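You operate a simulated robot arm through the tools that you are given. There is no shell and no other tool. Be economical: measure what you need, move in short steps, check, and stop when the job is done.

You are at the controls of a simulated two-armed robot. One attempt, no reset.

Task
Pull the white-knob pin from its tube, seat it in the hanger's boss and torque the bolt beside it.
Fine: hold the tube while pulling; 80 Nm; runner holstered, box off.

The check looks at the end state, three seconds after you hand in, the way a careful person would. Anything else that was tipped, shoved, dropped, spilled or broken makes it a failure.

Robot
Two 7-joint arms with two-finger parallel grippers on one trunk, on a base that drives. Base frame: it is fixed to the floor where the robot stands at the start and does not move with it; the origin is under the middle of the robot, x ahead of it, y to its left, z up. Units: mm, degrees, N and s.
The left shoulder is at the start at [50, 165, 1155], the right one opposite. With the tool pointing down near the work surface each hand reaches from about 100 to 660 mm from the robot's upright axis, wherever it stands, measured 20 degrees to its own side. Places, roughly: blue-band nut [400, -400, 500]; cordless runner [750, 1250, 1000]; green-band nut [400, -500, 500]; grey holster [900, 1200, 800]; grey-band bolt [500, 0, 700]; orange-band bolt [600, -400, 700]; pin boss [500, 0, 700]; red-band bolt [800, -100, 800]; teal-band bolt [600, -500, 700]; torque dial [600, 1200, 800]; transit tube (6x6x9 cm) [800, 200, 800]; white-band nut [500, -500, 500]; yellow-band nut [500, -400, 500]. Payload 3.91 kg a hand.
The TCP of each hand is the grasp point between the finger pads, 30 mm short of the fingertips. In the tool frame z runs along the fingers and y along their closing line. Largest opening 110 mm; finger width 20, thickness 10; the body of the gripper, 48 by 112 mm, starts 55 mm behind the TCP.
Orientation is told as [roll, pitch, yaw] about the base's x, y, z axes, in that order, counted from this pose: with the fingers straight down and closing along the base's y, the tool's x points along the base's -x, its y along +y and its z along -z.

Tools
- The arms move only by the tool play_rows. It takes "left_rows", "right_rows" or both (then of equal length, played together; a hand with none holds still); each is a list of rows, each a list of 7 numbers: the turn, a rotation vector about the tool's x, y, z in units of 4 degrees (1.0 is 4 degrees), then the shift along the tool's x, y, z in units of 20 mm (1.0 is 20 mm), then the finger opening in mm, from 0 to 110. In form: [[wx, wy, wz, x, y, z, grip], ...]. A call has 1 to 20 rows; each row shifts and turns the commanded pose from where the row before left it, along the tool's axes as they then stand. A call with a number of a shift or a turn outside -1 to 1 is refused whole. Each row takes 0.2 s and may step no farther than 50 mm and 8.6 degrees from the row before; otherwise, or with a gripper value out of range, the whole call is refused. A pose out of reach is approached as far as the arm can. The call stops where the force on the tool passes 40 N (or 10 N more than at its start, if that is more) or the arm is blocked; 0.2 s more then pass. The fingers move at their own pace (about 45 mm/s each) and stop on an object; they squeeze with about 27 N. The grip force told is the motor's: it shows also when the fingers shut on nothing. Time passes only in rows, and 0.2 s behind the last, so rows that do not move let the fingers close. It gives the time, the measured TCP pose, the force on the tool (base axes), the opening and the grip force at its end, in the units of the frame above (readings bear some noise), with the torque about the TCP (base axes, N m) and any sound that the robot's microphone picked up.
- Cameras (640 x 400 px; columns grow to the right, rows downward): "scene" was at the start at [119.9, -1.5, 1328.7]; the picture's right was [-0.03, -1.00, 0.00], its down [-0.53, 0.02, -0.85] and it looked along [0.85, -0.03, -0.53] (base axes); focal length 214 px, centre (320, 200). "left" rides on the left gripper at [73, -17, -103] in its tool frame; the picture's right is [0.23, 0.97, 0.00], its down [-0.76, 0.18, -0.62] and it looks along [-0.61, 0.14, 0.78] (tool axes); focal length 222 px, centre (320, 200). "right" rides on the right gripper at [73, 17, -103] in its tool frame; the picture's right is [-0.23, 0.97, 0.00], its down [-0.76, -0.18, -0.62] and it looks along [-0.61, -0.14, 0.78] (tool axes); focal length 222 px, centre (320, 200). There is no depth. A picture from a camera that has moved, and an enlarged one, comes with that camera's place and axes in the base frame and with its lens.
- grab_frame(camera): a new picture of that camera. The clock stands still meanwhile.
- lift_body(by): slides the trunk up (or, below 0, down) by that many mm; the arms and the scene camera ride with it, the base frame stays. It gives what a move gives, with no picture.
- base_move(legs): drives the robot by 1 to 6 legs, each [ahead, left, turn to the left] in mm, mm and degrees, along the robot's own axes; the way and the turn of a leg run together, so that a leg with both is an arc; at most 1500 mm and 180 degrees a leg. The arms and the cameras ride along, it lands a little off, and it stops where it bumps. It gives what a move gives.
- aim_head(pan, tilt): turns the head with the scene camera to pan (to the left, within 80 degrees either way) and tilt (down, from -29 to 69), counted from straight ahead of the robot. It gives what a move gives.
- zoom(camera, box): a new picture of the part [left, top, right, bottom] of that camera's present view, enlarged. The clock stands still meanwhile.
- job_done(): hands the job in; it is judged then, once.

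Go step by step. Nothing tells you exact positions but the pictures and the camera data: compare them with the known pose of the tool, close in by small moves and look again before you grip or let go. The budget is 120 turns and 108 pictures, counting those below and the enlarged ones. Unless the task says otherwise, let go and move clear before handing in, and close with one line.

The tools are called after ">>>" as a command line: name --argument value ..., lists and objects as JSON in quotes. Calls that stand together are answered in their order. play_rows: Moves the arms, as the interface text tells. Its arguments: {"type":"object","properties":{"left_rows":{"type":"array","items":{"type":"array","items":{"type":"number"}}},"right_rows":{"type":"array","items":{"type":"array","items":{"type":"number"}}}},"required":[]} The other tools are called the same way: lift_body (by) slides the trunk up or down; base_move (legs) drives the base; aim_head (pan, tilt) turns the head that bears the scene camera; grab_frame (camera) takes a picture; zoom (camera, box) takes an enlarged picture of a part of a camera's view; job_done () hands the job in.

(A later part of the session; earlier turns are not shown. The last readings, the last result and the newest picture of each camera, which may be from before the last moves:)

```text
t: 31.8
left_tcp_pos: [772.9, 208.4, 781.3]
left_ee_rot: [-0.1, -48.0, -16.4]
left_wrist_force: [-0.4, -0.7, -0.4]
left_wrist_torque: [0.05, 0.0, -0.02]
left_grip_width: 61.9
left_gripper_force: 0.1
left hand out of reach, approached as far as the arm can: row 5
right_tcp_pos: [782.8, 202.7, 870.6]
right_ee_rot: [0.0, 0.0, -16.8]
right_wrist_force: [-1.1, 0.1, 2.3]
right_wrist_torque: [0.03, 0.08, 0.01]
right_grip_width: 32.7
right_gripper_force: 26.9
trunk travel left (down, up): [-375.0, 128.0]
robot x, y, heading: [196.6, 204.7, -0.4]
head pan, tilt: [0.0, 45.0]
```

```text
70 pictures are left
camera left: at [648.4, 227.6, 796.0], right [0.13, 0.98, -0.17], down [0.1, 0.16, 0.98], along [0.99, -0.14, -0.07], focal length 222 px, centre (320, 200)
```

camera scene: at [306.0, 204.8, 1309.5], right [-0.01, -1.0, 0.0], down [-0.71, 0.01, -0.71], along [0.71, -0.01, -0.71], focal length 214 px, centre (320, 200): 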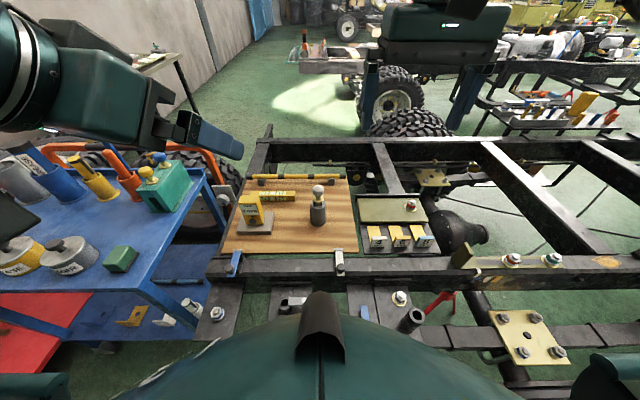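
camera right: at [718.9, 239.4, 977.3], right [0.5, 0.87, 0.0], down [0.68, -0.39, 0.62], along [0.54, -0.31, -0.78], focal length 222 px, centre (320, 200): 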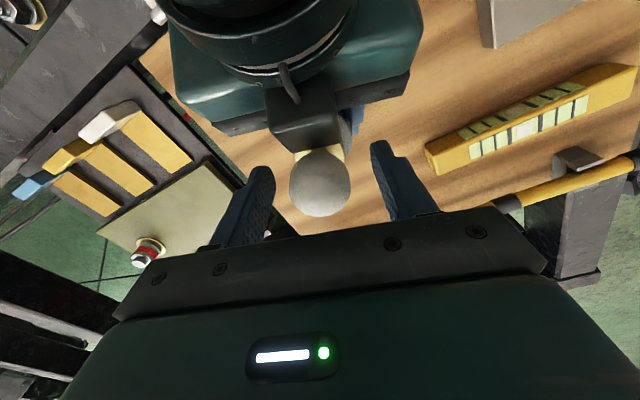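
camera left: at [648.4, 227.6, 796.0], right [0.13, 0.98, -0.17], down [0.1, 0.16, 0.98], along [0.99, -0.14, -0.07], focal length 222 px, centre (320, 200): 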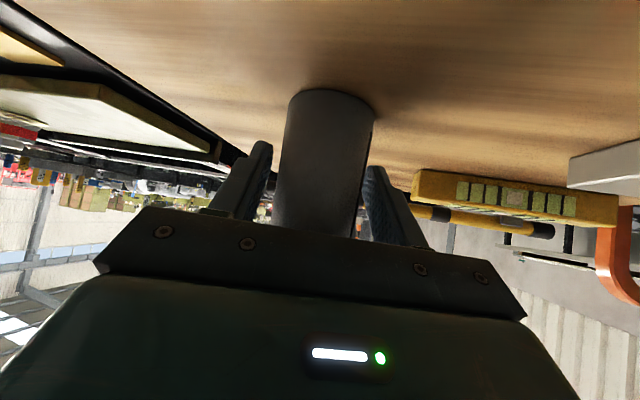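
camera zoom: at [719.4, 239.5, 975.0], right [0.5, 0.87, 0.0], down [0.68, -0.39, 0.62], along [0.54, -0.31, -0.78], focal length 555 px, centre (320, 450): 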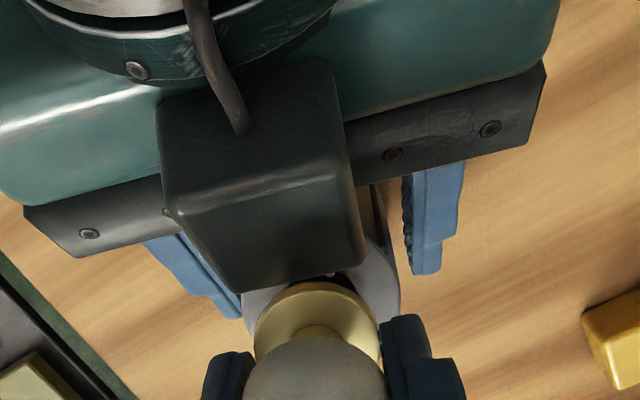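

Clearance appears; a further 8 mm horizontal retreat, then close on the tube.

>>> play_rows --left_rows '[[0, 0, 0, 0.14, 0, -0.15, 62], [0, 0, 0, 0.14, 0, -0.15, 62], [0, 0, 0, 0, 0, 0, 50], [0, 0, 0, 0, 0, 0, 40], [0, 0, 0, 0, 0, 0, 30], [0, 0, 0, 0, 0, 0, 30]]'

>>> zoom --camera "right" --box '[200, 20, 440, 180]'

>>> grab_frame --camera "left"

```text
t: 33.2
left_tcp_pos: [764.3, 210.4, 781.6]
left_ee_rot: [-0.1, -47.9, -16.5]
left_wrist_force: [-1.6, 1.3, -0.8]
left_wrist_torque: [0.09, 0.02, -0.02]
left_grip_width: 43.5
left_gripper_force: 27.0
right_tcp_pos: [784.1, 204.4, 870.5]
right_ee_rot: [0.0, 0.0, -16.7]
right_wrist_force: [0.3, -0.3, 0.9]
right_wrist_torque: [-0.03, 0.03, 0.06]
right_grip_width: 32.7
right_gripper_force: 26.6
trunk travel left (down, up): [-375.0, 128.0]
robot x, y, heading: [193.6, 206.8, -0.6]
head pan, tilt: [0.0, 45.0]
```

```text
2.50 times, centred on (320, 100) of right
camera zoom: at [719.5, 239.5, 975.0], right [0.5, 0.87, 0.0], down [0.68, -0.39, 0.62], along [0.54, -0.31, -0.78], focal length 555 px, centre (320, 450)
```

zoom: 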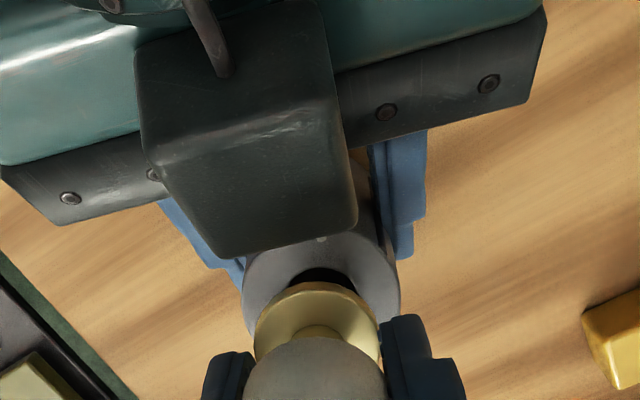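

```text
68 pictures are left
camera left: at [640.6, 229.7, 796.6], right [0.13, 0.98, -0.17], down [0.1, 0.16, 0.98], along [0.99, -0.14, -0.07], focal length 222 px, centre (320, 200)
```

left: 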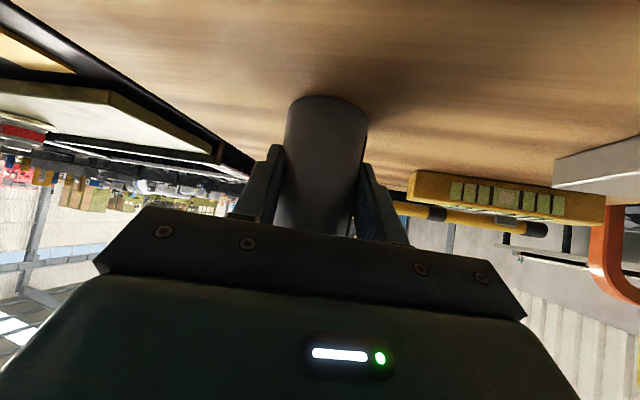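

Collar is now clear of the box and the tube is held again. Pulling up slowly.

>>> play_rows --right_rows '[[0, 0, 0, 0, 0, -0.2, 0], [0, 0, 0, 0, 0, -0.2, 0], [0, 0, 0, 0, 0, -0.2, 0], [0, 0, 0, 0, 0, -0.3, 0], [0, 0, 0, 0, 0, -0.3, 0], [0, 0, 0, 0, 0, -0.3, 0]]'

>>> zoom --camera "right" --box '[200, 80, 440, 240]'

```text
t: 34.6
left_tcp_pos: [766.2, 209.5, 781.1]
left_ee_rot: [-0.1, -48.1, -16.4]
left_wrist_force: [-0.1, -1.5, 1.8]
left_wrist_torque: [0.01, -0.03, -0.01]
left_grip_width: 43.6
left_gripper_force: 27.6
right_tcp_pos: [784.6, 202.1, 900.2]
right_ee_rot: [0.0, 0.0, -16.7]
right_wrist_force: [0.0, 0.0, -2.1]
right_wrist_torque: [-0.01, 0.01, 0.03]
right_grip_width: 32.7
right_gripper_force: 26.4
trunk travel left (down, up): [-375.0, 128.0]
robot x, y, heading: [193.8, 203.5, -0.6]
head pan, tilt: [0.0, 45.0]
```

```text
2.50 times, centred on (320, 160) of right
camera zoom: at [718.7, 238.1, 1004.9], right [0.5, 0.87, 0.0], down [0.68, -0.39, 0.62], along [0.54, -0.31, -0.78], focal length 555 px, centre (320, 300)
```

zoom: 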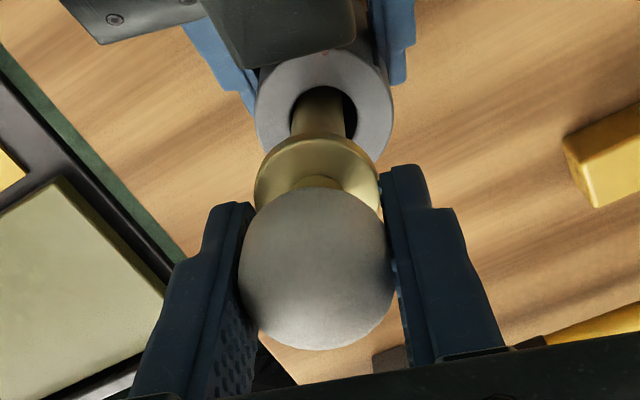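

Pin rises with the hand, low force. Continuing up 90 mm.

>>> play_rows --right_rows '[[0, 0, 0, 0, 0, -0.4, 0], [0, 0, 0, 0, 0, -0.5, 0], [0, 0, 0, 0, 0, -0.5, 0], [0, 0, 0, 0, 0, -0.5, 0], [0, 0, 0, 0, 0, -0.5, 0], [0, 0, 0, 0, 0, -0.5, 0], [0, 0, 0, 0, 0, -0.6, 0], [0, 0, 0, 0, 0, -0.7, 0], [0, 0, 0, 0, 0, -0.7, 0]]'

>>> grab_frame --camera "scene"

>>> zoom --camera "right" --box '[200, 40, 440, 200]'

```text
t: 36.6
left_tcp_pos: [765.0, 210.1, 781.6]
left_ee_rot: [-0.2, -47.9, -16.4]
left_wrist_force: [-0.1, -0.4, 1.9]
left_wrist_torque: [0.05, 0.0, 0.01]
left_grip_width: 43.8
left_gripper_force: 27.0
right_tcp_pos: [784.3, 203.5, 997.9]
right_ee_rot: [0.0, 0.1, -16.8]
right_wrist_force: [0.2, -0.1, -1.7]
right_wrist_torque: [-0.01, -0.04, -0.01]
right_grip_width: 32.7
right_gripper_force: 26.8
trunk travel left (down, up): [-375.0, 128.0]
robot x, y, heading: [195.6, 204.0, -0.7]
head pan, tilt: [0.0, 45.0]
```

```text
66 pictures are left
camera scene: at [306.0, 204.7, 1309.4], right [-0.01, -1.0, 0.0], down [-0.71, 0.01, -0.71], along [0.71, -0.01, -0.71], focal length 214 px, centre (320, 200)
```

scene: 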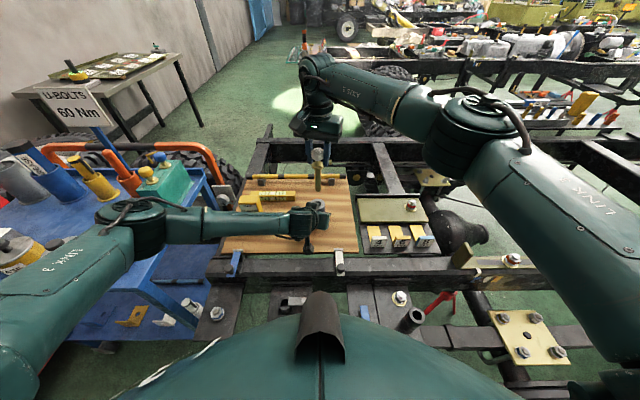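

```text
2.50 times, centred on (320, 120) of right
camera zoom: at [719.8, 238.9, 1102.4], right [0.5, 0.87, 0.0], down [0.68, -0.39, 0.62], along [0.54, -0.31, -0.78], focal length 555 px, centre (320, 400)
```

zoom: 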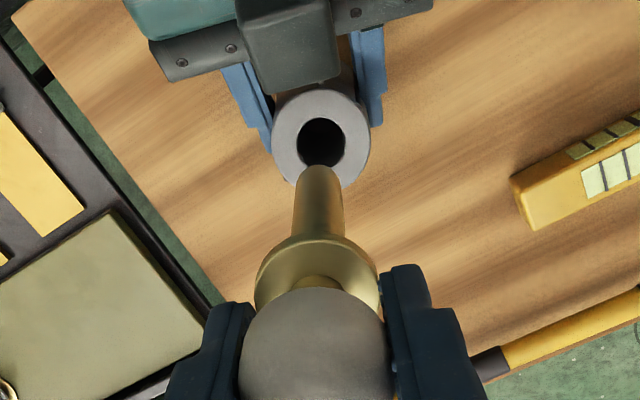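

Pin's end seems to be out or just at the rim; raise 60 mm more and inspect its length.

>>> play_rows --right_rows '[[0, 0, 0, 0, 0, -0.6, 0], [0, 0, 0, 0, 0, -0.6, 0], [0, 0, 0, 0, 0, -0.6, 0], [0, 0, 0, 0, 0, -0.6, 0], [0, 0, 0, 0, 0, -0.6, 0]]'

>>> zoom --camera "scene" --box '[260, 90, 380, 230]'

>>> grab_frame --camera "left"

```text
t: 37.8
left_tcp_pos: [766.1, 209.8, 782.1]
left_ee_rot: [-0.2, -48.0, -16.4]
left_wrist_force: [-0.8, 1.4, 2.1]
left_wrist_torque: [0.11, -0.04, 0.02]
left_grip_width: 43.5
left_gripper_force: 27.4
right_tcp_pos: [784.9, 202.7, 1057.6]
right_ee_rot: [0.0, 0.1, -16.8]
right_wrist_force: [-0.4, -1.0, -2.6]
right_wrist_torque: [0.02, 0.01, -0.01]
right_grip_width: 32.7
right_gripper_force: 27.3
trunk travel left (down, up): [-375.0, 128.0]
robot x, y, heading: [191.8, 204.7, -0.4]
head pan, tilt: [0.0, 45.0]
```

```text
2.86 times, centred on (320, 160) of scene
camera zoom: at [306.0, 204.7, 1309.4], right [-0.01, -1.0, 0.0], down [-0.71, 0.01, -0.71], along [0.71, -0.01, -0.71], focal length 613 px, centre (320, 314)
```

zoom: 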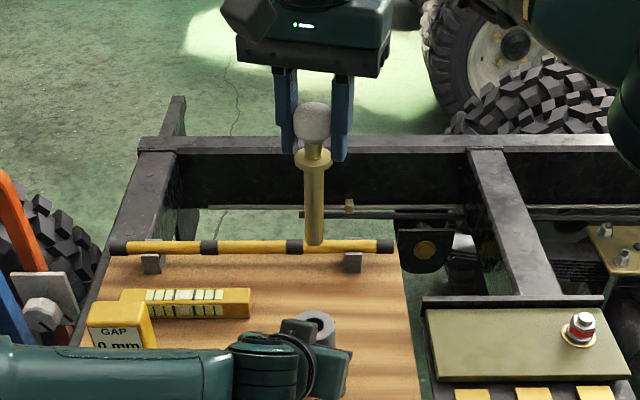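

```text
63 pictures are left
camera left: at [640.8, 229.6, 796.6], right [0.13, 0.98, -0.17], down [0.1, 0.16, 0.98], along [0.99, -0.14, -0.07], focal length 222 px, centre (320, 200)
```

left: 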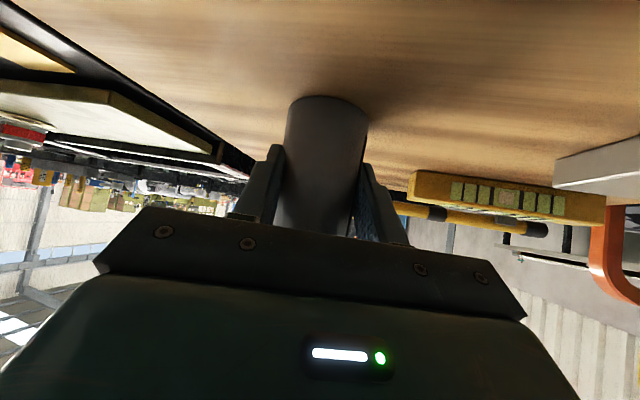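

The pin is out: tip ≈127 mm below the right TCP, collar underside ≈42 mm below. Now the left hand lets go of the tube and backs off along its axis.

>>> play_rows --left_rows '[[0, 0, 0, 0, 0, 0, 60], [0, 0, 0, 0, 0, 0, 70], [0, 0, 0, 0, 0, 0, 80], [0, 0, 0, 0, 0, 0, 90], [0, 0, 0, 0, 0, -0.5, 90], [0, 0, 0, 0, 0, -0.8, 90], [0, 0, 0, 0, 0, -0.9, 90], [0, 0, 0, 0, 0, -0.9, 90], [0, 0, 0, 0, 0, -0.9, 90], [0, 0, 0, 0, 0, -0.9, 90], [0, 0, 0, 0, 0, -0.9, 90], [0, 0, 0, 0, 0, -0.9, 90], [0, 0, 0, 0, 0, -0.9, 90], [0, 0, 0, 0, 0, -0.9, 90], [0, 0, 0, 0, 0, -0.9, 90], [0, 0, 0, 0, 0, -0.9, 90], [0, 0, 0, 0, 0, -0.9, 90], [0, 0, 0, 0, 0, -0.9, 90], [0, 0, 0, 0, 0, -0.9, 90], [0, 0, 0, 0, 0, -0.9, 90]]'

>>> grab_frame --camera "scene"

```text
t: 42.0
left_tcp_pos: [566.4, 268.7, 969.8]
left_ee_rot: [-0.1, -48.0, -16.4]
left_wrist_force: [-0.8, 1.0, -0.4]
left_wrist_torque: [-0.03, 0.0, 0.02]
left_grip_width: 90.2
left_gripper_force: 0.0
right_tcp_pos: [784.0, 202.1, 1056.2]
right_ee_rot: [-0.1, 0.1, -16.8]
right_wrist_force: [-0.1, -0.2, -2.2]
right_wrist_torque: [0.03, 0.01, 0.0]
right_grip_width: 32.6
right_gripper_force: 26.8
trunk travel left (down, up): [-375.0, 128.0]
robot x, y, heading: [195.0, 205.7, -0.5]
head pan, tilt: [0.0, 45.0]
```

```text
62 pictures are left
camera scene: at [306.1, 204.7, 1309.4], right [-0.01, -1.0, 0.0], down [-0.71, 0.01, -0.71], along [0.71, -0.01, -0.71], focal length 214 px, centre (320, 200)
```

scene: 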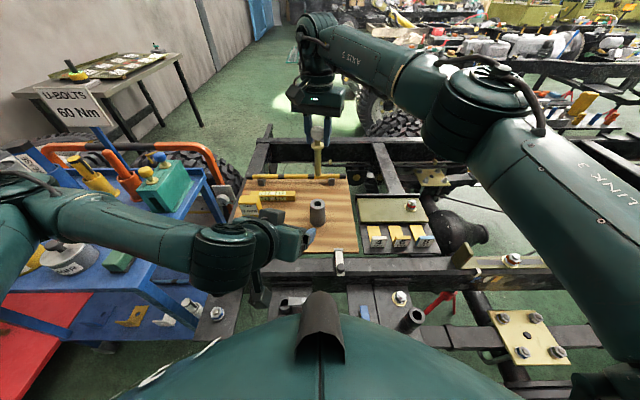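

Tube stands in its place, undisturbed. Now carry the pin to above the boss (~(474,-32)), TCP at z 1005 for a first look.

>>> play_rows --right_rows '[[0, 0, 0, 0.636, -0.873, 0.139, 0], [0, 0, 0, 0.636, -0.873, 0.139, 0], [0, 0, 0, 0.636, -0.873, 0.139, 0], [0, 0, 0, 0.636, -0.873, 0.139, 0], [0, 0, 0, 0.636, -0.873, 0.139, 0], [0, 0, 0, 0.636, -0.873, 0.139, 0], [0, 0, 0, 0.636, -0.873, 0.139, 0], [0, 0, 0, 0.636, -0.873, 0.139, 0], [0, 0, 0, 0.636, -0.873, 0.139, 0], [0, 0, 0, 0.636, -0.873, 0.139, 0], [0, 0, 0, 0.636, -0.873, 0.139, 0], [0, 0, 0, 0.636, -0.873, 0.139, 0], [0, 0, 0, 0.636, -0.873, 0.139, 0], [0, 0, 0, 0.636, -0.873, 0.139, 0], [0, 0, 0, 0.636, -0.873, 0.139, 0], [0, 0, 0, 0.636, -0.873, 0.139, 0], [0, 0, 0, 0.636, -0.873, 0.139, 0], [0, 0, 0, 0.636, -0.873, 0.139, 0]]'

>>> grab_frame --camera "right"

>>> zoom --camera "scene" --box '[340, 260, 460, 360]'

```text
t: 45.8
left_tcp_pos: [564.8, 266.5, 969.4]
left_ee_rot: [0.0, -47.9, -16.5]
left_wrist_force: [0.2, 0.6, 0.6]
left_wrist_torque: [0.01, 0.0, 0.0]
left_grip_width: 90.0
left_gripper_force: 0.1
right_tcp_pos: [472.7, -32.9, 1008.0]
right_ee_rot: [0.1, 0.0, -16.9]
right_wrist_force: [-0.9, -0.3, -1.7]
right_wrist_torque: [0.02, -0.04, -0.02]
right_grip_width: 32.8
right_gripper_force: 26.9
trunk travel left (down, up): [-375.0, 128.0]
robot x, y, heading: [195.5, 202.3, -0.5]
head pan, tilt: [0.0, 45.0]
```

```text
61 pictures are left
camera right: at [408.9, 2.8, 1111.8], right [0.5, 0.87, 0.0], down [0.68, -0.39, 0.62], along [0.54, -0.31, -0.78], focal length 222 px, centre (320, 200)
```

right: 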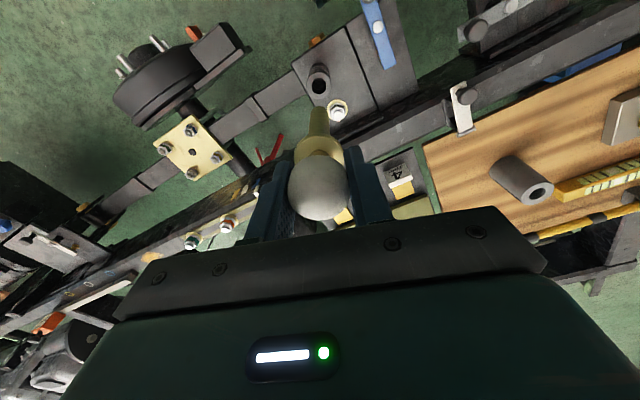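

```text
4.00 times, centred on (400, 310) of scene
camera zoom: at [305.8, 204.4, 1309.5], right [-0.01, -1.0, 0.0], down [-0.71, 0.01, -0.71], along [0.71, -0.01, -0.71], focal length 858 px, centre (0, -240)
```

zoom: 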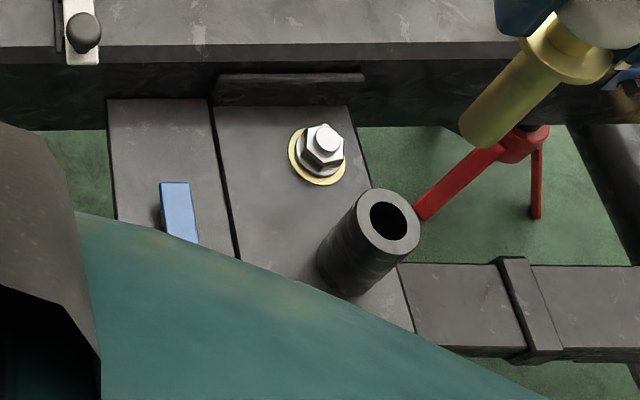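

Boss mouth ≈(471.5,-33,745). Lowering to tip ≈20 mm above it and checking alignment.

>>> play_rows --right_rows '[[0, 0, 0, 0, 0, 0.9, 0], [0, 0, 0, 0, 0, 0.9, 0], [0, 0, 0, 0, 0, 0.9, 0], [0, 0, 0, 0, 0, 0.9, 0], [0, 0, 0, 0, 0, 0.9, 0], [0, 0, 0, 0, 0, 0.8, 0]]'

>>> zoom --camera "right" --box '[260, 60, 380, 160]'

>>> zoom --camera "scene" --box '[370, 260, 460, 340]'

```text
t: 47.2
left_tcp_pos: [567.0, 268.5, 967.5]
left_ee_rot: [-0.1, -47.9, -16.3]
left_wrist_force: [-0.4, -0.5, 0.2]
left_wrist_torque: [0.0, -0.01, 0.01]
left_grip_width: 89.9
left_gripper_force: 0.1
right_tcp_pos: [473.8, -33.3, 901.4]
right_ee_rot: [0.0, 0.0, -16.8]
right_wrist_force: [0.5, -0.7, -2.0]
right_wrist_torque: [0.0, -0.01, -0.04]
right_grip_width: 32.7
right_gripper_force: 26.9
trunk travel left (down, up): [-375.0, 128.0]
robot x, y, heading: [193.1, 205.5, -0.6]
head pan, tilt: [0.0, 45.0]
```

```text
4.00 times, centred on (320, 110) of right
camera zoom: at [408.4, 3.4, 1006.5], right [0.5, 0.87, 0.0], down [0.68, -0.39, 0.62], along [0.54, -0.31, -0.78], focal length 888 px, centre (320, 560)
```

zoom: 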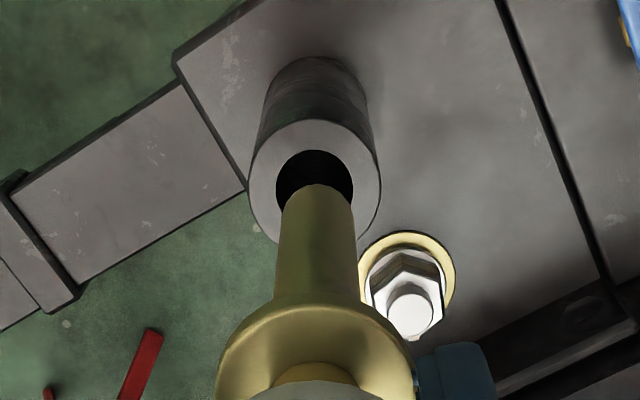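

```text
5.00 times, centred on (415, 300) of scene
camera zoom: at [306.2, 204.5, 1309.4], right [-0.01, -1.0, 0.0], down [-0.71, 0.01, -0.71], along [0.71, -0.01, -0.71], focal length 1072 px, centre (-155, -300)
```

zoom: 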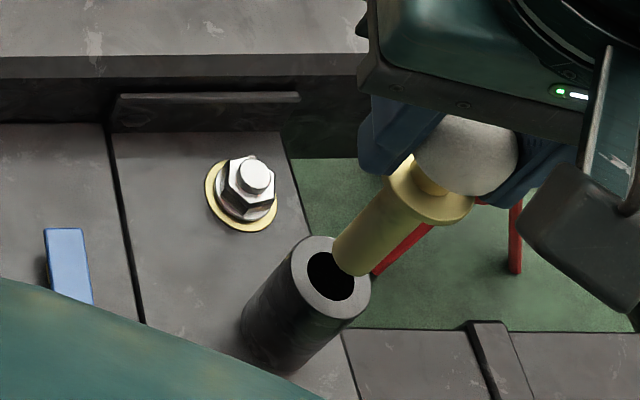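

Both views agree the pin tip is over the hole within ~1 mm. Descending gently to enter the boss.

>>> play_rows --right_rows '[[0, 0, 0, 0, 0, 0.4, 0], [0, 0, 0, 0, 0, 0.4, 0], [0, 0, 0, 0, 0, 0.3, 0], [0, 0, 0, 0, 0, 0.3, 0], [0, 0, 0, 0, 0, 0.3, 0], [0, 0, 0, 0, 0, 0.3, 0], [0, 0, 0, 0, 0, 0.3, 0]]'

>>> zoom --camera "right" --box '[260, 60, 380, 160]'

>>> zoom --camera "scene" --box '[370, 260, 460, 340]'

```text
t: 48.8
left_tcp_pos: [565.4, 268.2, 968.8]
left_ee_rot: [-0.1, -48.1, -16.5]
left_wrist_force: [-0.1, 0.1, 0.6]
left_wrist_torque: [0.0, -0.01, 0.0]
left_grip_width: 89.8
left_gripper_force: 0.0
right_tcp_pos: [474.3, -34.7, 857.9]
right_ee_rot: [0.1, 0.1, -16.8]
right_wrist_force: [0.6, -0.9, -1.2]
right_wrist_torque: [-0.09, -0.09, -0.01]
right_grip_width: 32.7
right_gripper_force: 27.5
trunk travel left (down, up): [-375.0, 128.0]
robot x, y, heading: [193.5, 204.6, -0.7]
head pan, tilt: [0.0, 45.0]
```

```text
4.00 times, centred on (320, 110) of right
camera zoom: at [409.2, 2.5, 961.7], right [0.5, 0.87, 0.0], down [0.68, -0.39, 0.62], along [0.54, -0.31, -0.78], focal length 888 px, centre (320, 560)
```

zoom: 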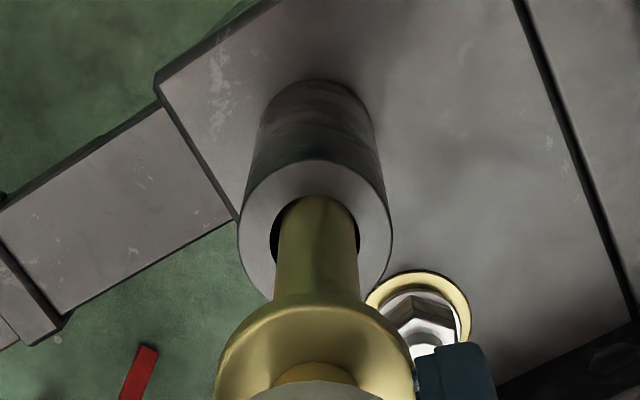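

```text
5.00 times, centred on (415, 300) of scene
camera zoom: at [306.2, 204.5, 1309.4], right [-0.01, -1.0, 0.0], down [-0.71, 0.01, -0.71], along [0.71, -0.01, -0.71], focal length 1072 px, centre (-155, -300)
```

zoom: 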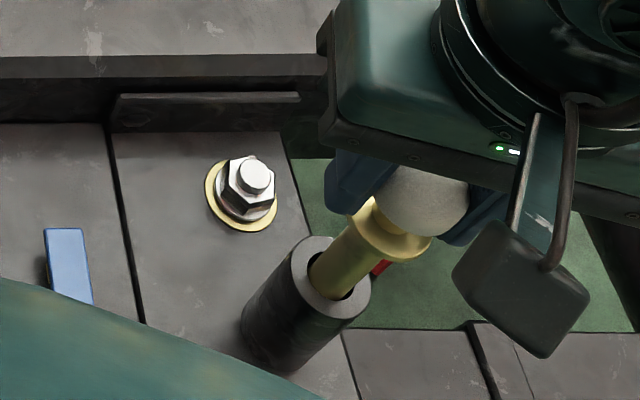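

It's at/inside the mouth with no contact force. Continuing down.

>>> play_rows --right_rows '[[0, 0, 0, 0, 0, 0.3, 0], [0, 0, 0, 0, 0, 0.3, 0], [0, 0, 0, 0, 0, 0.3, 0], [0, 0, 0, 0, 0, 0.3, 0], [0, 0, 0, 0, 0, 0.3, 0], [0, 0, 0, 0, 0, 0.3, 0], [0, 0, 0, 0, 0, 0.3, 0], [0, 0, 0, 0, 0, 0.3, 0], [0, 0, 0, 0, 0, 0.3, 0], [0, 0, 0, 0, 0, 0.3, 0]]'

>>> zoom --camera "scene" --box '[370, 260, 460, 340]'

```text
t: 51.0
left_tcp_pos: [565.8, 267.7, 969.7]
left_ee_rot: [-0.1, -47.8, -16.4]
left_wrist_force: [0.2, -0.6, -0.1]
left_wrist_torque: [-0.05, 0.0, 0.02]
left_grip_width: 90.1
left_gripper_force: 0.0
right_tcp_pos: [475.2, -33.4, 797.2]
right_ee_rot: [-0.1, 0.1, -16.9]
right_wrist_force: [2.8, -6.5, 0.2]
right_wrist_torque: [-0.61, -0.32, 0.0]
right_grip_width: 32.7
right_gripper_force: 26.6
trunk travel left (down, up): [-375.0, 128.0]
robot x, y, heading: [192.7, 207.9, -0.9]
head pan, tilt: [0.0, 45.0]
```

```text
5.00 times, centred on (415, 300) of scene
camera zoom: at [306.2, 204.3, 1309.4], right [-0.01, -1.0, 0.0], down [-0.71, 0.01, -0.71], along [0.71, -0.01, -0.71], focal length 1072 px, centre (-155, -300)
```

zoom: 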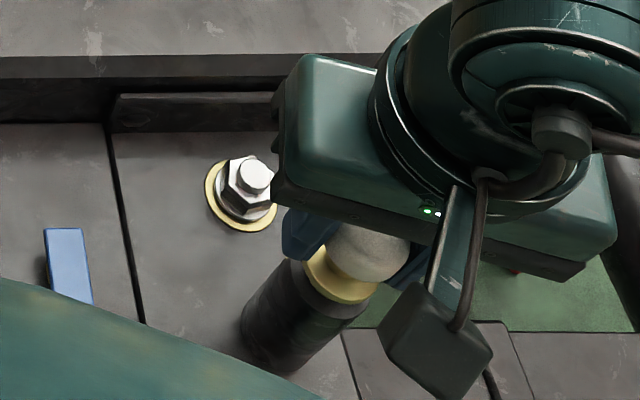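

Slightly loaded sideways (-y); easing 1.5 mm that way and continuing in small steps.

>>> play_rows --right_rows '[[0, 0, 0, -0.045, -0.065, 0, 0], [0, 0, 0, 0, 0, 0.2, 0], [0, 0, 0, 0, 0, 0.2, 0], [0, 0, 0, 0, 0, 0.2, 0]]'

>>> zoom --camera "right" --box '[230, 60, 410, 220]'

```text
t: 52.0
left_tcp_pos: [566.9, 268.0, 968.0]
left_ee_rot: [0.0, -48.0, -16.3]
left_wrist_force: [-0.7, -0.5, 0.5]
left_wrist_torque: [0.05, 0.01, 0.01]
left_grip_width: 89.8
left_gripper_force: 0.0
right_tcp_pos: [473.2, -35.0, 783.2]
right_ee_rot: [0.0, 0.0, -16.6]
right_wrist_force: [0.2, 0.9, -3.2]
right_wrist_torque: [-0.03, 0.02, 0.02]
right_grip_width: 32.4
right_gripper_force: 26.8
trunk travel left (down, up): [-375.0, 128.0]
robot x, y, heading: [197.6, 200.9, -0.9]
head pan, tilt: [0.0, 45.0]
```

```text
2.50 times, centred on (320, 140) of right
camera zoom: at [409.4, 1.4, 888.3], right [0.5, 0.87, 0.0], down [0.68, -0.39, 0.62], along [0.54, -0.31, -0.78], focal length 555 px, centre (320, 350)
```

zoom: 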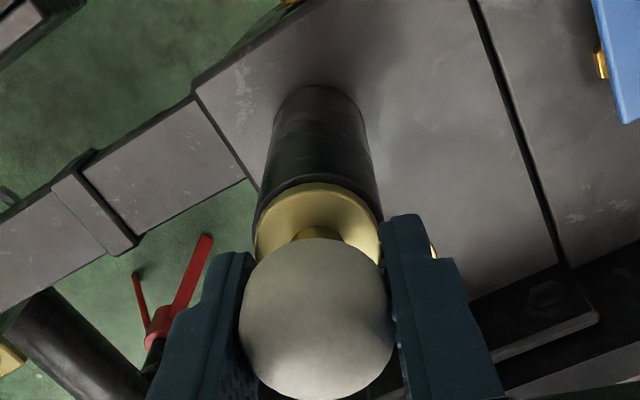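

>>> play_rows --right_rows '[[0, 0, 0, 0, 0, 0.15, 0], [0, 0, 0, 0, 0, 0.15, 0], [0, 0, 0, 0, 0, 0.1, 0]]'

>>> zoom --camera "scene" --box '[370, 260, 460, 340]'

```text
t: 52.8
left_tcp_pos: [564.5, 269.1, 969.7]
left_ee_rot: [-0.1, -48.1, -16.4]
left_wrist_force: [-0.1, 0.9, -0.6]
left_wrist_torque: [-0.01, 0.0, 0.01]
left_grip_width: 90.0
left_gripper_force: 0.0
right_tcp_pos: [475.7, -35.8, 778.6]
right_ee_rot: [0.1, -0.1, -16.8]
right_wrist_force: [-5.0, -3.2, 17.6]
right_wrist_torque: [-0.12, 0.18, -0.02]
right_grip_width: 33.2
right_gripper_force: 27.2
trunk travel left (down, up): [-375.0, 128.0]
robot x, y, heading: [192.7, 202.4, -0.5]
head pan, tilt: [0.0, 45.0]
```

```text
5.00 times, centred on (415, 300) of scene
camera zoom: at [304.8, 205.0, 1309.9], right [-0.01, -1.0, 0.0], down [-0.71, 0.01, -0.71], along [0.71, -0.01, -0.71], focal length 1072 px, centre (-155, -300)
```

zoom: 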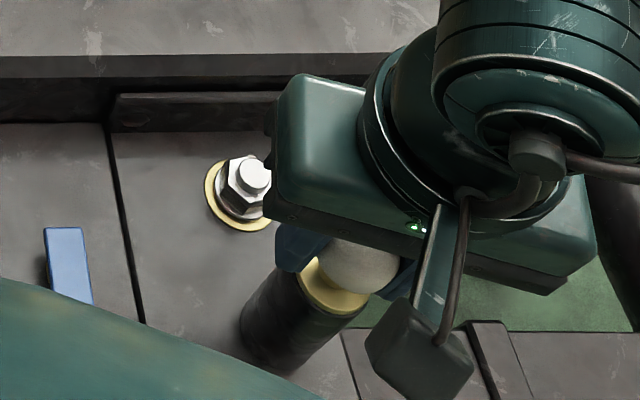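

Contact: 17 N – seated or fingertips on the rim. I release and lift off to look.

>>> play_rows --right_rows '[[0, 0, 0, 0, 0, -0.05, 20], [0, 0, 0, 0, 0, 0, 45], [0, 0, 0, 0, 0, 0, 60], [0, 0, 0, 0, 0, 0, 60], [0, 0, 0, 0, 0, -0.5, 60], [0, 0, 0, 0, 0, -0.9, 60], [0, 0, 0, 0, 0, -0.9, 60], [0, 0, 0, 0, 0, -0.9, 60], [0, 0, 0, 0, 0, -0.9, 60], [0, 0, 0, 0, 0, -0.9, 60], [0, 0, 0, 0, 0, -0.9, 60]]'

>>> zoom --camera "scene" --box '[370, 260, 460, 340]'

>>> zoom --camera "right" --box '[230, 40, 410, 160]'

```text
t: 55.2
left_tcp_pos: [565.3, 268.0, 968.2]
left_ee_rot: [-0.1, -48.0, -16.5]
left_wrist_force: [0.5, -0.3, 0.2]
left_wrist_torque: [-0.02, -0.01, 0.0]
left_grip_width: 90.2
left_gripper_force: 0.1
right_tcp_pos: [476.8, -36.1, 895.8]
right_ee_rot: [0.0, 0.0, -16.8]
right_wrist_force: [0.6, 0.1, 0.2]
right_wrist_torque: [0.0, 0.03, -0.03]
right_grip_width: 59.8
right_gripper_force: 0.0
trunk travel left (down, up): [-375.0, 128.0]
robot x, y, heading: [195.6, 205.7, -0.6]
head pan, tilt: [0.0, 45.0]
```

```text
5.00 times, centred on (415, 300) of scene
camera zoom: at [306.0, 204.7, 1309.4], right [-0.01, -1.0, 0.0], down [-0.71, 0.01, -0.71], along [0.71, -0.01, -0.71], focal length 1072 px, centre (-155, -300)
```

zoom: 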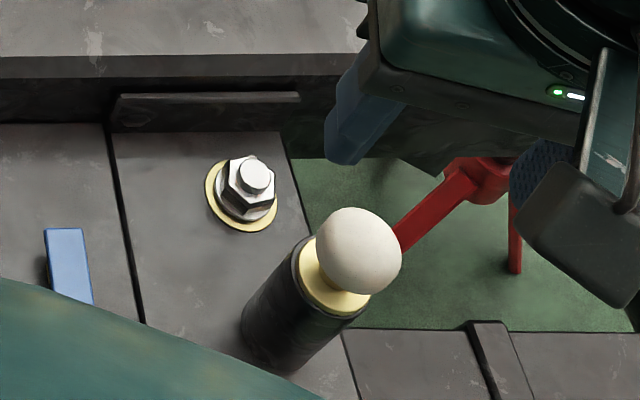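

```text
3.33 times, centred on (320, 100) of right
camera zoom: at [411.1, 0.0, 999.9], right [0.5, 0.87, 0.0], down [0.68, -0.39, 0.62], along [0.54, -0.31, -0.78], focal length 740 px, centre (320, 533)
```

zoom: 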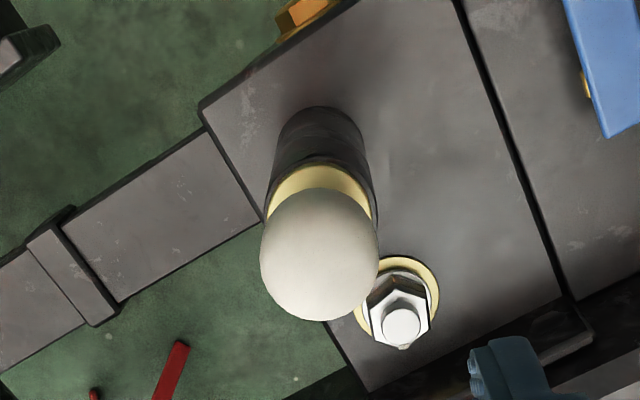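

The pin looks seated with collar on the rim; I press on its ball gently with closed fingers to be certain.

>>> play_rows --right_rows '[[0, 0, 0, 0.27, 0.07, 0, 0], [0, 0, 0, 0, 0, 0.4, 0], [0, 0, 0, 0, 0, 0.6, 0], [0, 0, 0, 0, 0, 0.7, 0], [0, 0, 0, 0, 0, 0.6, 0], [0, 0, 0, 0, 0, 0.3, 0], [0, 0, 0, 0, 0, 0.2, 0], [0, 0, 0, 0, 0, 0.2, 0], [0, 0, 0, 0, 0, 0.2, 0], [0, 0, 0, 0, 0, 0.2, 0]]'

>>> zoom --camera "scene" --box '[370, 260, 460, 340]'

```text
t: 57.4
left_tcp_pos: [566.3, 268.7, 968.7]
left_ee_rot: [-0.1, -48.0, -16.3]
left_wrist_force: [0.6, -0.3, 0.7]
left_wrist_torque: [0.0, 0.03, -0.01]
left_grip_width: 90.0
left_gripper_force: 0.1
right_tcp_pos: [471.6, -33.3, 826.7]
right_ee_rot: [0.0, 0.0, -16.9]
right_wrist_force: [-1.0, -0.4, 0.5]
right_wrist_torque: [-0.02, 0.0, -0.01]
right_grip_width: 0.0
right_gripper_force: 26.8
trunk travel left (down, up): [-375.0, 128.0]
robot x, y, heading: [196.7, 206.5, -0.5]
head pan, tilt: [0.0, 45.0]
```

```text
5.00 times, centred on (415, 300) of scene
camera zoom: at [306.1, 204.7, 1309.4], right [-0.01, -1.0, 0.0], down [-0.71, 0.01, -0.71], along [0.71, -0.01, -0.71], focal length 1072 px, centre (-155, -300)
```

zoom: 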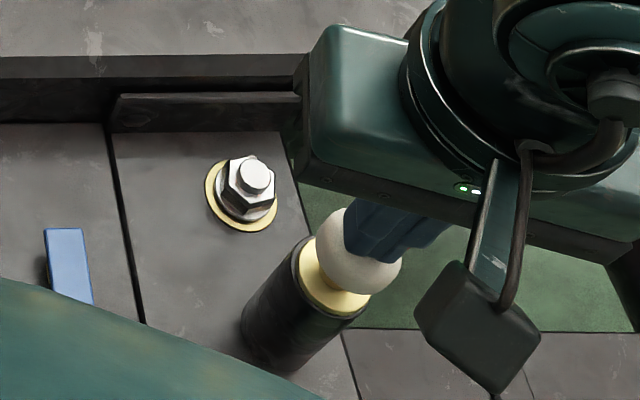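

>>> play_rows --right_rows '[[0, 0, 0, 0, 0, 0.15, 0], [0, 0, 0, 0, 0, 0.15, 0], [0, 0, 0, 0, 0, 0.1, 0], [0, 0, 0, 0, 0, 0.1, 0], [0, 0, 0, 0, 0, 0.1, 0]]'

```text
t: 58.0
left_tcp_pos: [564.8, 268.6, 968.7]
left_ee_rot: [0.0, -48.0, -16.5]
left_wrist_force: [-0.1, -0.1, 0.1]
left_wrist_torque: [-0.03, 0.01, -0.01]
left_grip_width: 89.9
left_gripper_force: 0.2
right_tcp_pos: [471.6, -33.1, 825.4]
right_ee_rot: [0.2, -0.5, -16.7]
right_wrist_force: [-6.2, -2.9, 20.9]
right_wrist_torque: [-0.03, 0.4, 0.03]
right_grip_width: 0.0
right_gripper_force: 27.3
trunk travel left (down, up): [-375.0, 128.0]
robot x, y, heading: [195.0, 204.6, -0.5]
head pan, tilt: [0.0, 45.0]
stopped in row 2 (right hand): the force on the tool passed its limit at 46 N (the readings are from after the stop); the commanded pose is now the measured one
```

Pin is firm under 46 N: seated. Right hand up; then I drive back and over toward the blue cart to study runner, holster and dial.

>>> play_rows --right_rows '[[0, 0, 0, 0, 0, -0.9, 0], [0, 0, 0, 0, 0, -0.9, 0], [0, 0, 0, 0, 0, -0.9, 0], [0, 0, 0, 0, 0, -0.9, 0], [0, 0, 0, 0, 0, -0.9, 0], [0, 0, 0, 0, 0, -0.9, 0], [0, 0, 0, 0, 0, -0.9, 0], [0, 0, 0, 0, 0, -0.9, 0], [0, 0, 0, 0, 0, -0.9, 0], [0, 0, 0, 0, 0, -0.9, 0], [0, 0, 0, 0, 0, -0.9, 0], [0, 0, 0, 0, 0, -0.9, 0], [0, 0, 0, 0, 0, -0.9, 0], [0, 0, 0, 0, 0, -0.9, 0], [0, 0, 0, 0, 0, -0.9, 0], [0, 0, 0, 0, 0, -0.9, 0]]' --left_rows '[[0, 1, 0, 0.5, 0, -0.5, 90], [0, 1, 0, 0.5, 0, -0.5, 90], [0, 1, 0, 0.5, 0, -0.5, 90], [0, 1, 0, 0.5, 0, -0.5, 90], [0, 1, 0, 0.3, 0, -0.5, 90], [0, 1, 0, 0.3, 0, -0.5, 90], [0, 1, 0, 0.3, 0, -0.6, 90], [0, 1, 0, 0, 0, -0.8, 90], [0, 1, 0, 0, 0, -0.8, 90], [0, 1, 0, 0, 0, -0.8, 90], [0, 1, 0, 0, 0, -0.8, 90], [0, 1, 0, 0, 0, -0.8, 90], [0, 0, -1, 0, 0, -0.8, 90], [0, 0, -1, 0, 0, -0.8, 90], [0, 0, -1, 0, 0, -0.8, 90], [0, 0, -1, 0, 0, -0.8, 90]]'

>>> base_move --legs '[[-250, 0, 0], [0, 450, 0]]'

>>> aim_head --pan 38 --tilt 30

>>> grab_frame --camera "scene"

```text
t: 61.4
left_tcp_pos: [483.4, 285.7, 1130.1]
left_ee_rot: [-0.1, 0.0, -0.5]
left_wrist_force: [0.2, 0.0, 0.2]
left_wrist_torque: [-0.06, -0.02, 0.03]
left_grip_width: 90.0
left_gripper_force: 0.1
left hand out of reach, approached as far as the arm can: row 1, 2, 3, 4
right_tcp_pos: [471.0, -32.4, 1113.3]
right_ee_rot: [0.1, -0.4, -16.9]
right_wrist_force: [0.1, 0.3, 1.0]
right_wrist_torque: [0.0, -0.01, 0.0]
right_grip_width: 0.0
right_gripper_force: 26.8
trunk travel left (down, up): [-375.0, 128.0]
robot x, y, heading: [191.5, 202.3, -0.7]
head pan, tilt: [0.0, 45.0]
```

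```text
t: 67.4
left_tcp_pos: [234.8, 753.8, 1129.1]
left_ee_rot: [-0.1, 0.0, 0.0]
left_wrist_force: [-0.3, -0.6, -0.4]
left_wrist_torque: [-0.02, 0.0, 0.0]
left_grip_width: 89.9
left_gripper_force: 0.2
right_tcp_pos: [225.5, 434.4, 1112.7]
right_ee_rot: [0.0, -0.3, -16.2]
right_wrist_force: [0.1, -0.9, 1.2]
right_wrist_torque: [-0.01, 0.02, -0.01]
right_grip_width: 0.1
right_gripper_force: 27.1
trunk travel left (down, up): [-375.0, 128.0]
robot x, y, heading: [-53.1, 665.1, 0.1]
head pan, tilt: [0.0, 45.0]
```

```text
t: 68.5
left_tcp_pos: [234.7, 752.3, 1129.5]
left_ee_rot: [-0.2, 0.1, 0.0]
left_wrist_force: [0.3, -0.3, -0.2]
left_wrist_torque: [-0.02, -0.02, 0.0]
left_grip_width: 89.8
left_gripper_force: 0.0
right_tcp_pos: [226.5, 433.3, 1111.5]
right_ee_rot: [0.1, -0.3, -16.3]
right_wrist_force: [0.5, 0.1, -0.4]
right_wrist_torque: [-0.01, -0.01, 0.02]
right_grip_width: 0.0
right_gripper_force: 26.6
trunk travel left (down, up): [-375.0, 128.0]
robot x, y, heading: [-52.2, 672.3, -0.0]
head pan, tilt: [38.0, 30.0]
```

```text
49 pictures are left
camera scene: at [48.5, 726.3, 1332.0], right [0.61, -0.79, 0.0], down [-0.4, -0.31, -0.87], along [0.68, 0.53, -0.5], focal length 214 px, centre (320, 200)
```

scene: 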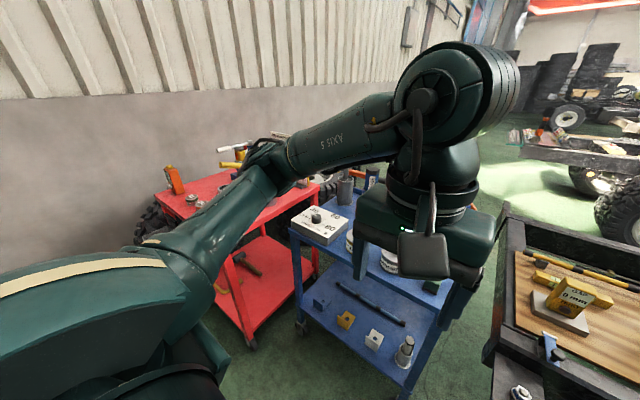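

The left arm hides the cart; I drive further left to face the cart squarely.

>>> base_move --legs '[[0, 450, 0]]'

>>> aim_head --pan 5 --tilt 30

>>> grab_frame --camera "scene"

>>> grab_frame --camera "left"

```text
t: 72.9
left_tcp_pos: [235.9, 1202.9, 1130.7]
left_ee_rot: [-0.1, -0.1, -0.1]
left_wrist_force: [0.5, -0.5, 0.5]
left_wrist_torque: [-0.01, 0.04, 0.0]
left_grip_width: 90.0
left_gripper_force: 0.1
right_tcp_pos: [226.7, 883.1, 1112.1]
right_ee_rot: [0.1, -0.3, -16.3]
right_wrist_force: [-0.3, 0.5, 0.7]
right_wrist_torque: [-0.02, 0.0, -0.02]
right_grip_width: 0.1
right_gripper_force: 27.4
trunk travel left (down, up): [-375.0, 128.0]
robot x, y, heading: [-51.0, 1120.1, -0.1]
head pan, tilt: [38.0, 30.0]
```

```text
t: 73.9
left_tcp_pos: [236.0, 1202.4, 1129.0]
left_ee_rot: [-0.1, 0.0, -0.1]
left_wrist_force: [0.1, -0.1, 0.4]
left_wrist_torque: [-0.01, -0.02, -0.03]
left_grip_width: 90.1
left_gripper_force: 0.1
right_tcp_pos: [227.6, 883.7, 1111.7]
right_ee_rot: [0.1, -0.3, -16.3]
right_wrist_force: [0.3, 1.1, -0.1]
right_wrist_torque: [0.01, 0.0, -0.01]
right_grip_width: 0.0
right_gripper_force: 27.3
trunk travel left (down, up): [-375.0, 128.0]
robot x, y, heading: [-52.1, 1119.8, -0.1]
head pan, tilt: [5.0, 30.0]
```

```text
48 pictures are left
camera scene: at [68.5, 1128.2, 1332.1], right [0.08, -1.0, 0.0], down [-0.5, -0.04, -0.87], along [0.86, 0.07, -0.5], focal length 214 px, centre (320, 200)
```

scene: 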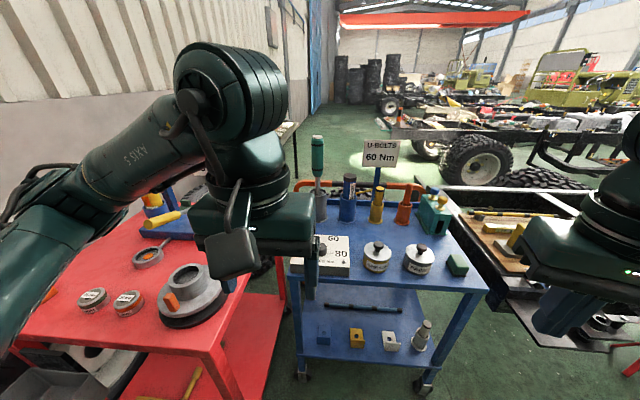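

```text
47 pictures are left
camera left: at [164.3, 1186.2, 1232.2], right [-0.23, 0.97, 0.0], down [0.76, 0.18, 0.62], along [0.61, 0.14, -0.78], focal length 222 px, centre (320, 200)
```

left: 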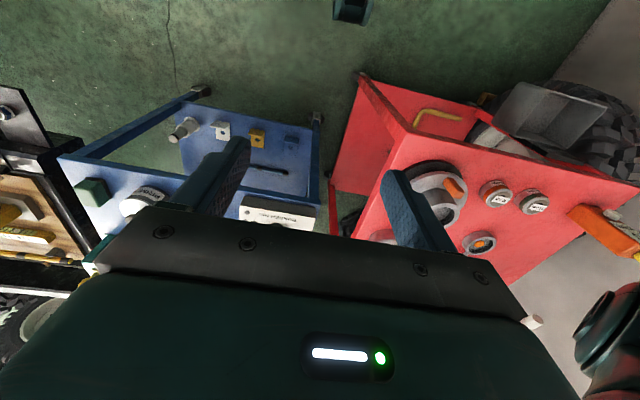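

>>> zoom --camera "scene" --box '[270, 120, 470, 290]'

>>> zoom --camera "scene" --box '[280, 220, 380, 300]'

```text
2.35 times, centred on (370, 205) of scene
camera zoom: at [68.5, 1128.2, 1332.1], right [0.08, -1.0, 0.0], down [-0.5, -0.04, -0.87], along [0.86, 0.07, -0.5], focal length 505 px, centre (202, 188)
```

zoom: 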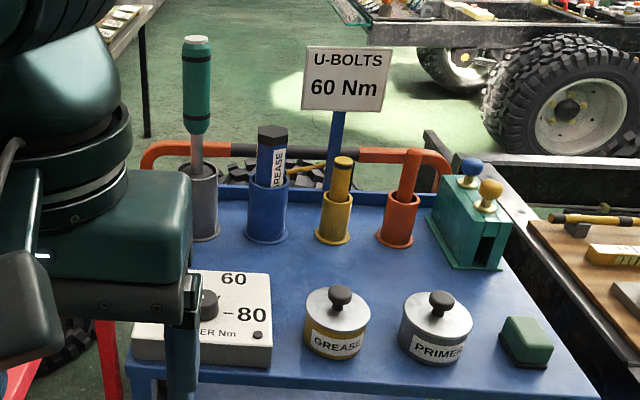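

```text
5.00 times, centred on (330, 260) of scene
camera zoom: at [68.5, 1128.2, 1332.1], right [0.08, -1.0, 0.0], down [-0.5, -0.04, -0.87], along [0.86, 0.07, -0.5], focal length 1072 px, centre (270, -100)
```

zoom: 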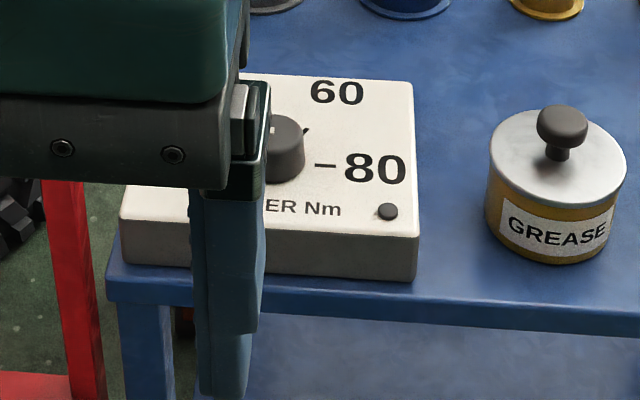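

I move the left hand aside (to +y) to uncover the dial box.

>>> play_rows --left_rows '[[0, 0, 0, 0, 1, 0, 90], [0, 0, 0, 0, 1, 0, 90], [0, 0, 0, 0, 1, 0, 90], [0, 0, 0, 0, 1, 0, 90], [0, 0, 0, 0, 1, 0, 90], [0, 0, 0, 0, 1, 0, 90], [0, 0, 0, 0, 1, 0, 90], [0, 0, 0, 0, 1, 0, 90]]'

>>> zoom --camera "scene" --box '[270, 210, 370, 290]'

>>> zoom --camera "scene" --box '[290, 125, 350, 225]'

```text
t: 75.7
left_tcp_pos: [235.5, 1364.2, 1129.3]
left_ee_rot: [-0.1, 0.0, -0.1]
left_wrist_force: [-0.5, 0.2, -0.2]
left_wrist_torque: [-0.01, 0.02, 0.02]
left_grip_width: 90.2
left_gripper_force: 0.1
right_tcp_pos: [226.4, 883.6, 1112.8]
right_ee_rot: [0.2, -0.4, -16.4]
right_wrist_force: [0.3, 0.5, 1.0]
right_wrist_torque: [-0.02, -0.02, -0.01]
right_grip_width: 0.2
right_gripper_force: 27.3
trunk travel left (down, up): [-375.0, 128.0]
robot x, y, heading: [-49.3, 1120.3, -0.1]
head pan, tilt: [5.0, 30.0]
```

```text
5.00 times, centred on (320, 250) of scene
camera zoom: at [68.3, 1128.5, 1332.1], right [0.08, -1.0, 0.0], down [-0.5, -0.04, -0.87], along [0.86, 0.07, -0.5], focal length 1072 px, centre (320, -50)
```

zoom: 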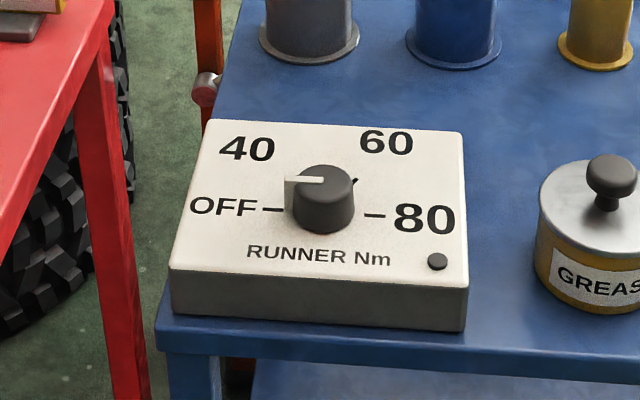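

```text
4.00 times, centred on (320, 175) of scene
camera zoom: at [68.3, 1128.5, 1332.1], right [0.08, -1.0, 0.0], down [-0.5, -0.04, -0.87], along [0.86, 0.07, -0.5], focal length 858 px, centre (320, 300)
```

zoom: 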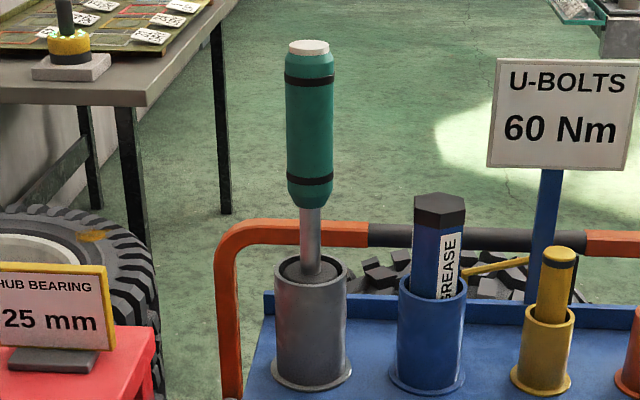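

The dial is at OFF (left) with 40, 60, 80 clockwise; knob ≈(597,1170), top ≈z 845. Runner ≈(862,1202) with handle z≈984–1140. I drive ahead 150 mm and bring the right hand above the dial at yaw +44.

>>> base_move --legs '[[150, 0, 0]]'

>>> play_rows --right_rows '[[0, 0, -1, 0, 0, 0, 70], [0, 0, -1, 0, 0, 0, 70], [0, 0, -1, 0, 0, 0, 70], [0, 0, -1, 0, 0, 0, 70], [0, 0, -1, 0, 0, 0, 70], [0, 0, -1, 0, 0, 0, 70], [0, 0, -1, 0, 0, 0, 70], [0, 0, -1, 0, 0, 0, 70], [0, 0, -1, 0, 0, 0, 70], [0, 0, -1, 0, 0, 0, 70], [0, 0, -1, 0, 0, 0, 70], [0, 0, -1, 0, 0, 0, 70], [0, 0, -1, 0, 0, 0, 70], [0, 0, -1, 0, 0, 0, 70], [0, 0, -1, 0, 0, 0, 70]]'

```text
t: 77.1
left_tcp_pos: [386.8, 1361.5, 1127.4]
left_ee_rot: [-0.1, 0.0, -0.3]
left_wrist_force: [0.5, -0.1, -0.1]
left_wrist_torque: [0.02, 0.04, -0.01]
left_grip_width: 90.2
left_gripper_force: 0.1
right_tcp_pos: [375.6, 882.2, 1112.2]
right_ee_rot: [0.1, -0.3, -16.5]
right_wrist_force: [0.3, 0.5, -0.5]
right_wrist_torque: [0.03, 0.04, -0.02]
right_grip_width: 0.1
right_gripper_force: 27.2
trunk travel left (down, up): [-375.0, 128.0]
robot x, y, heading: [96.3, 1117.0, -0.3]
head pan, tilt: [5.0, 30.0]
```

```text
t: 80.3
left_tcp_pos: [385.5, 1362.6, 1129.8]
left_ee_rot: [-0.1, 0.0, -0.3]
left_wrist_force: [-0.3, 0.7, -0.3]
left_wrist_torque: [-0.01, 0.0, -0.01]
left_grip_width: 89.8
left_gripper_force: 0.1
right_tcp_pos: [374.8, 880.7, 1112.5]
right_ee_rot: [-0.3, -0.3, 43.5]
right_wrist_force: [-0.5, -0.5, 0.6]
right_wrist_torque: [0.03, 0.01, 0.03]
right_grip_width: 70.2
right_gripper_force: 0.2
trunk travel left (down, up): [-375.0, 128.0]
robot x, y, heading: [98.3, 1119.5, -0.7]
head pan, tilt: [5.0, 30.0]
```

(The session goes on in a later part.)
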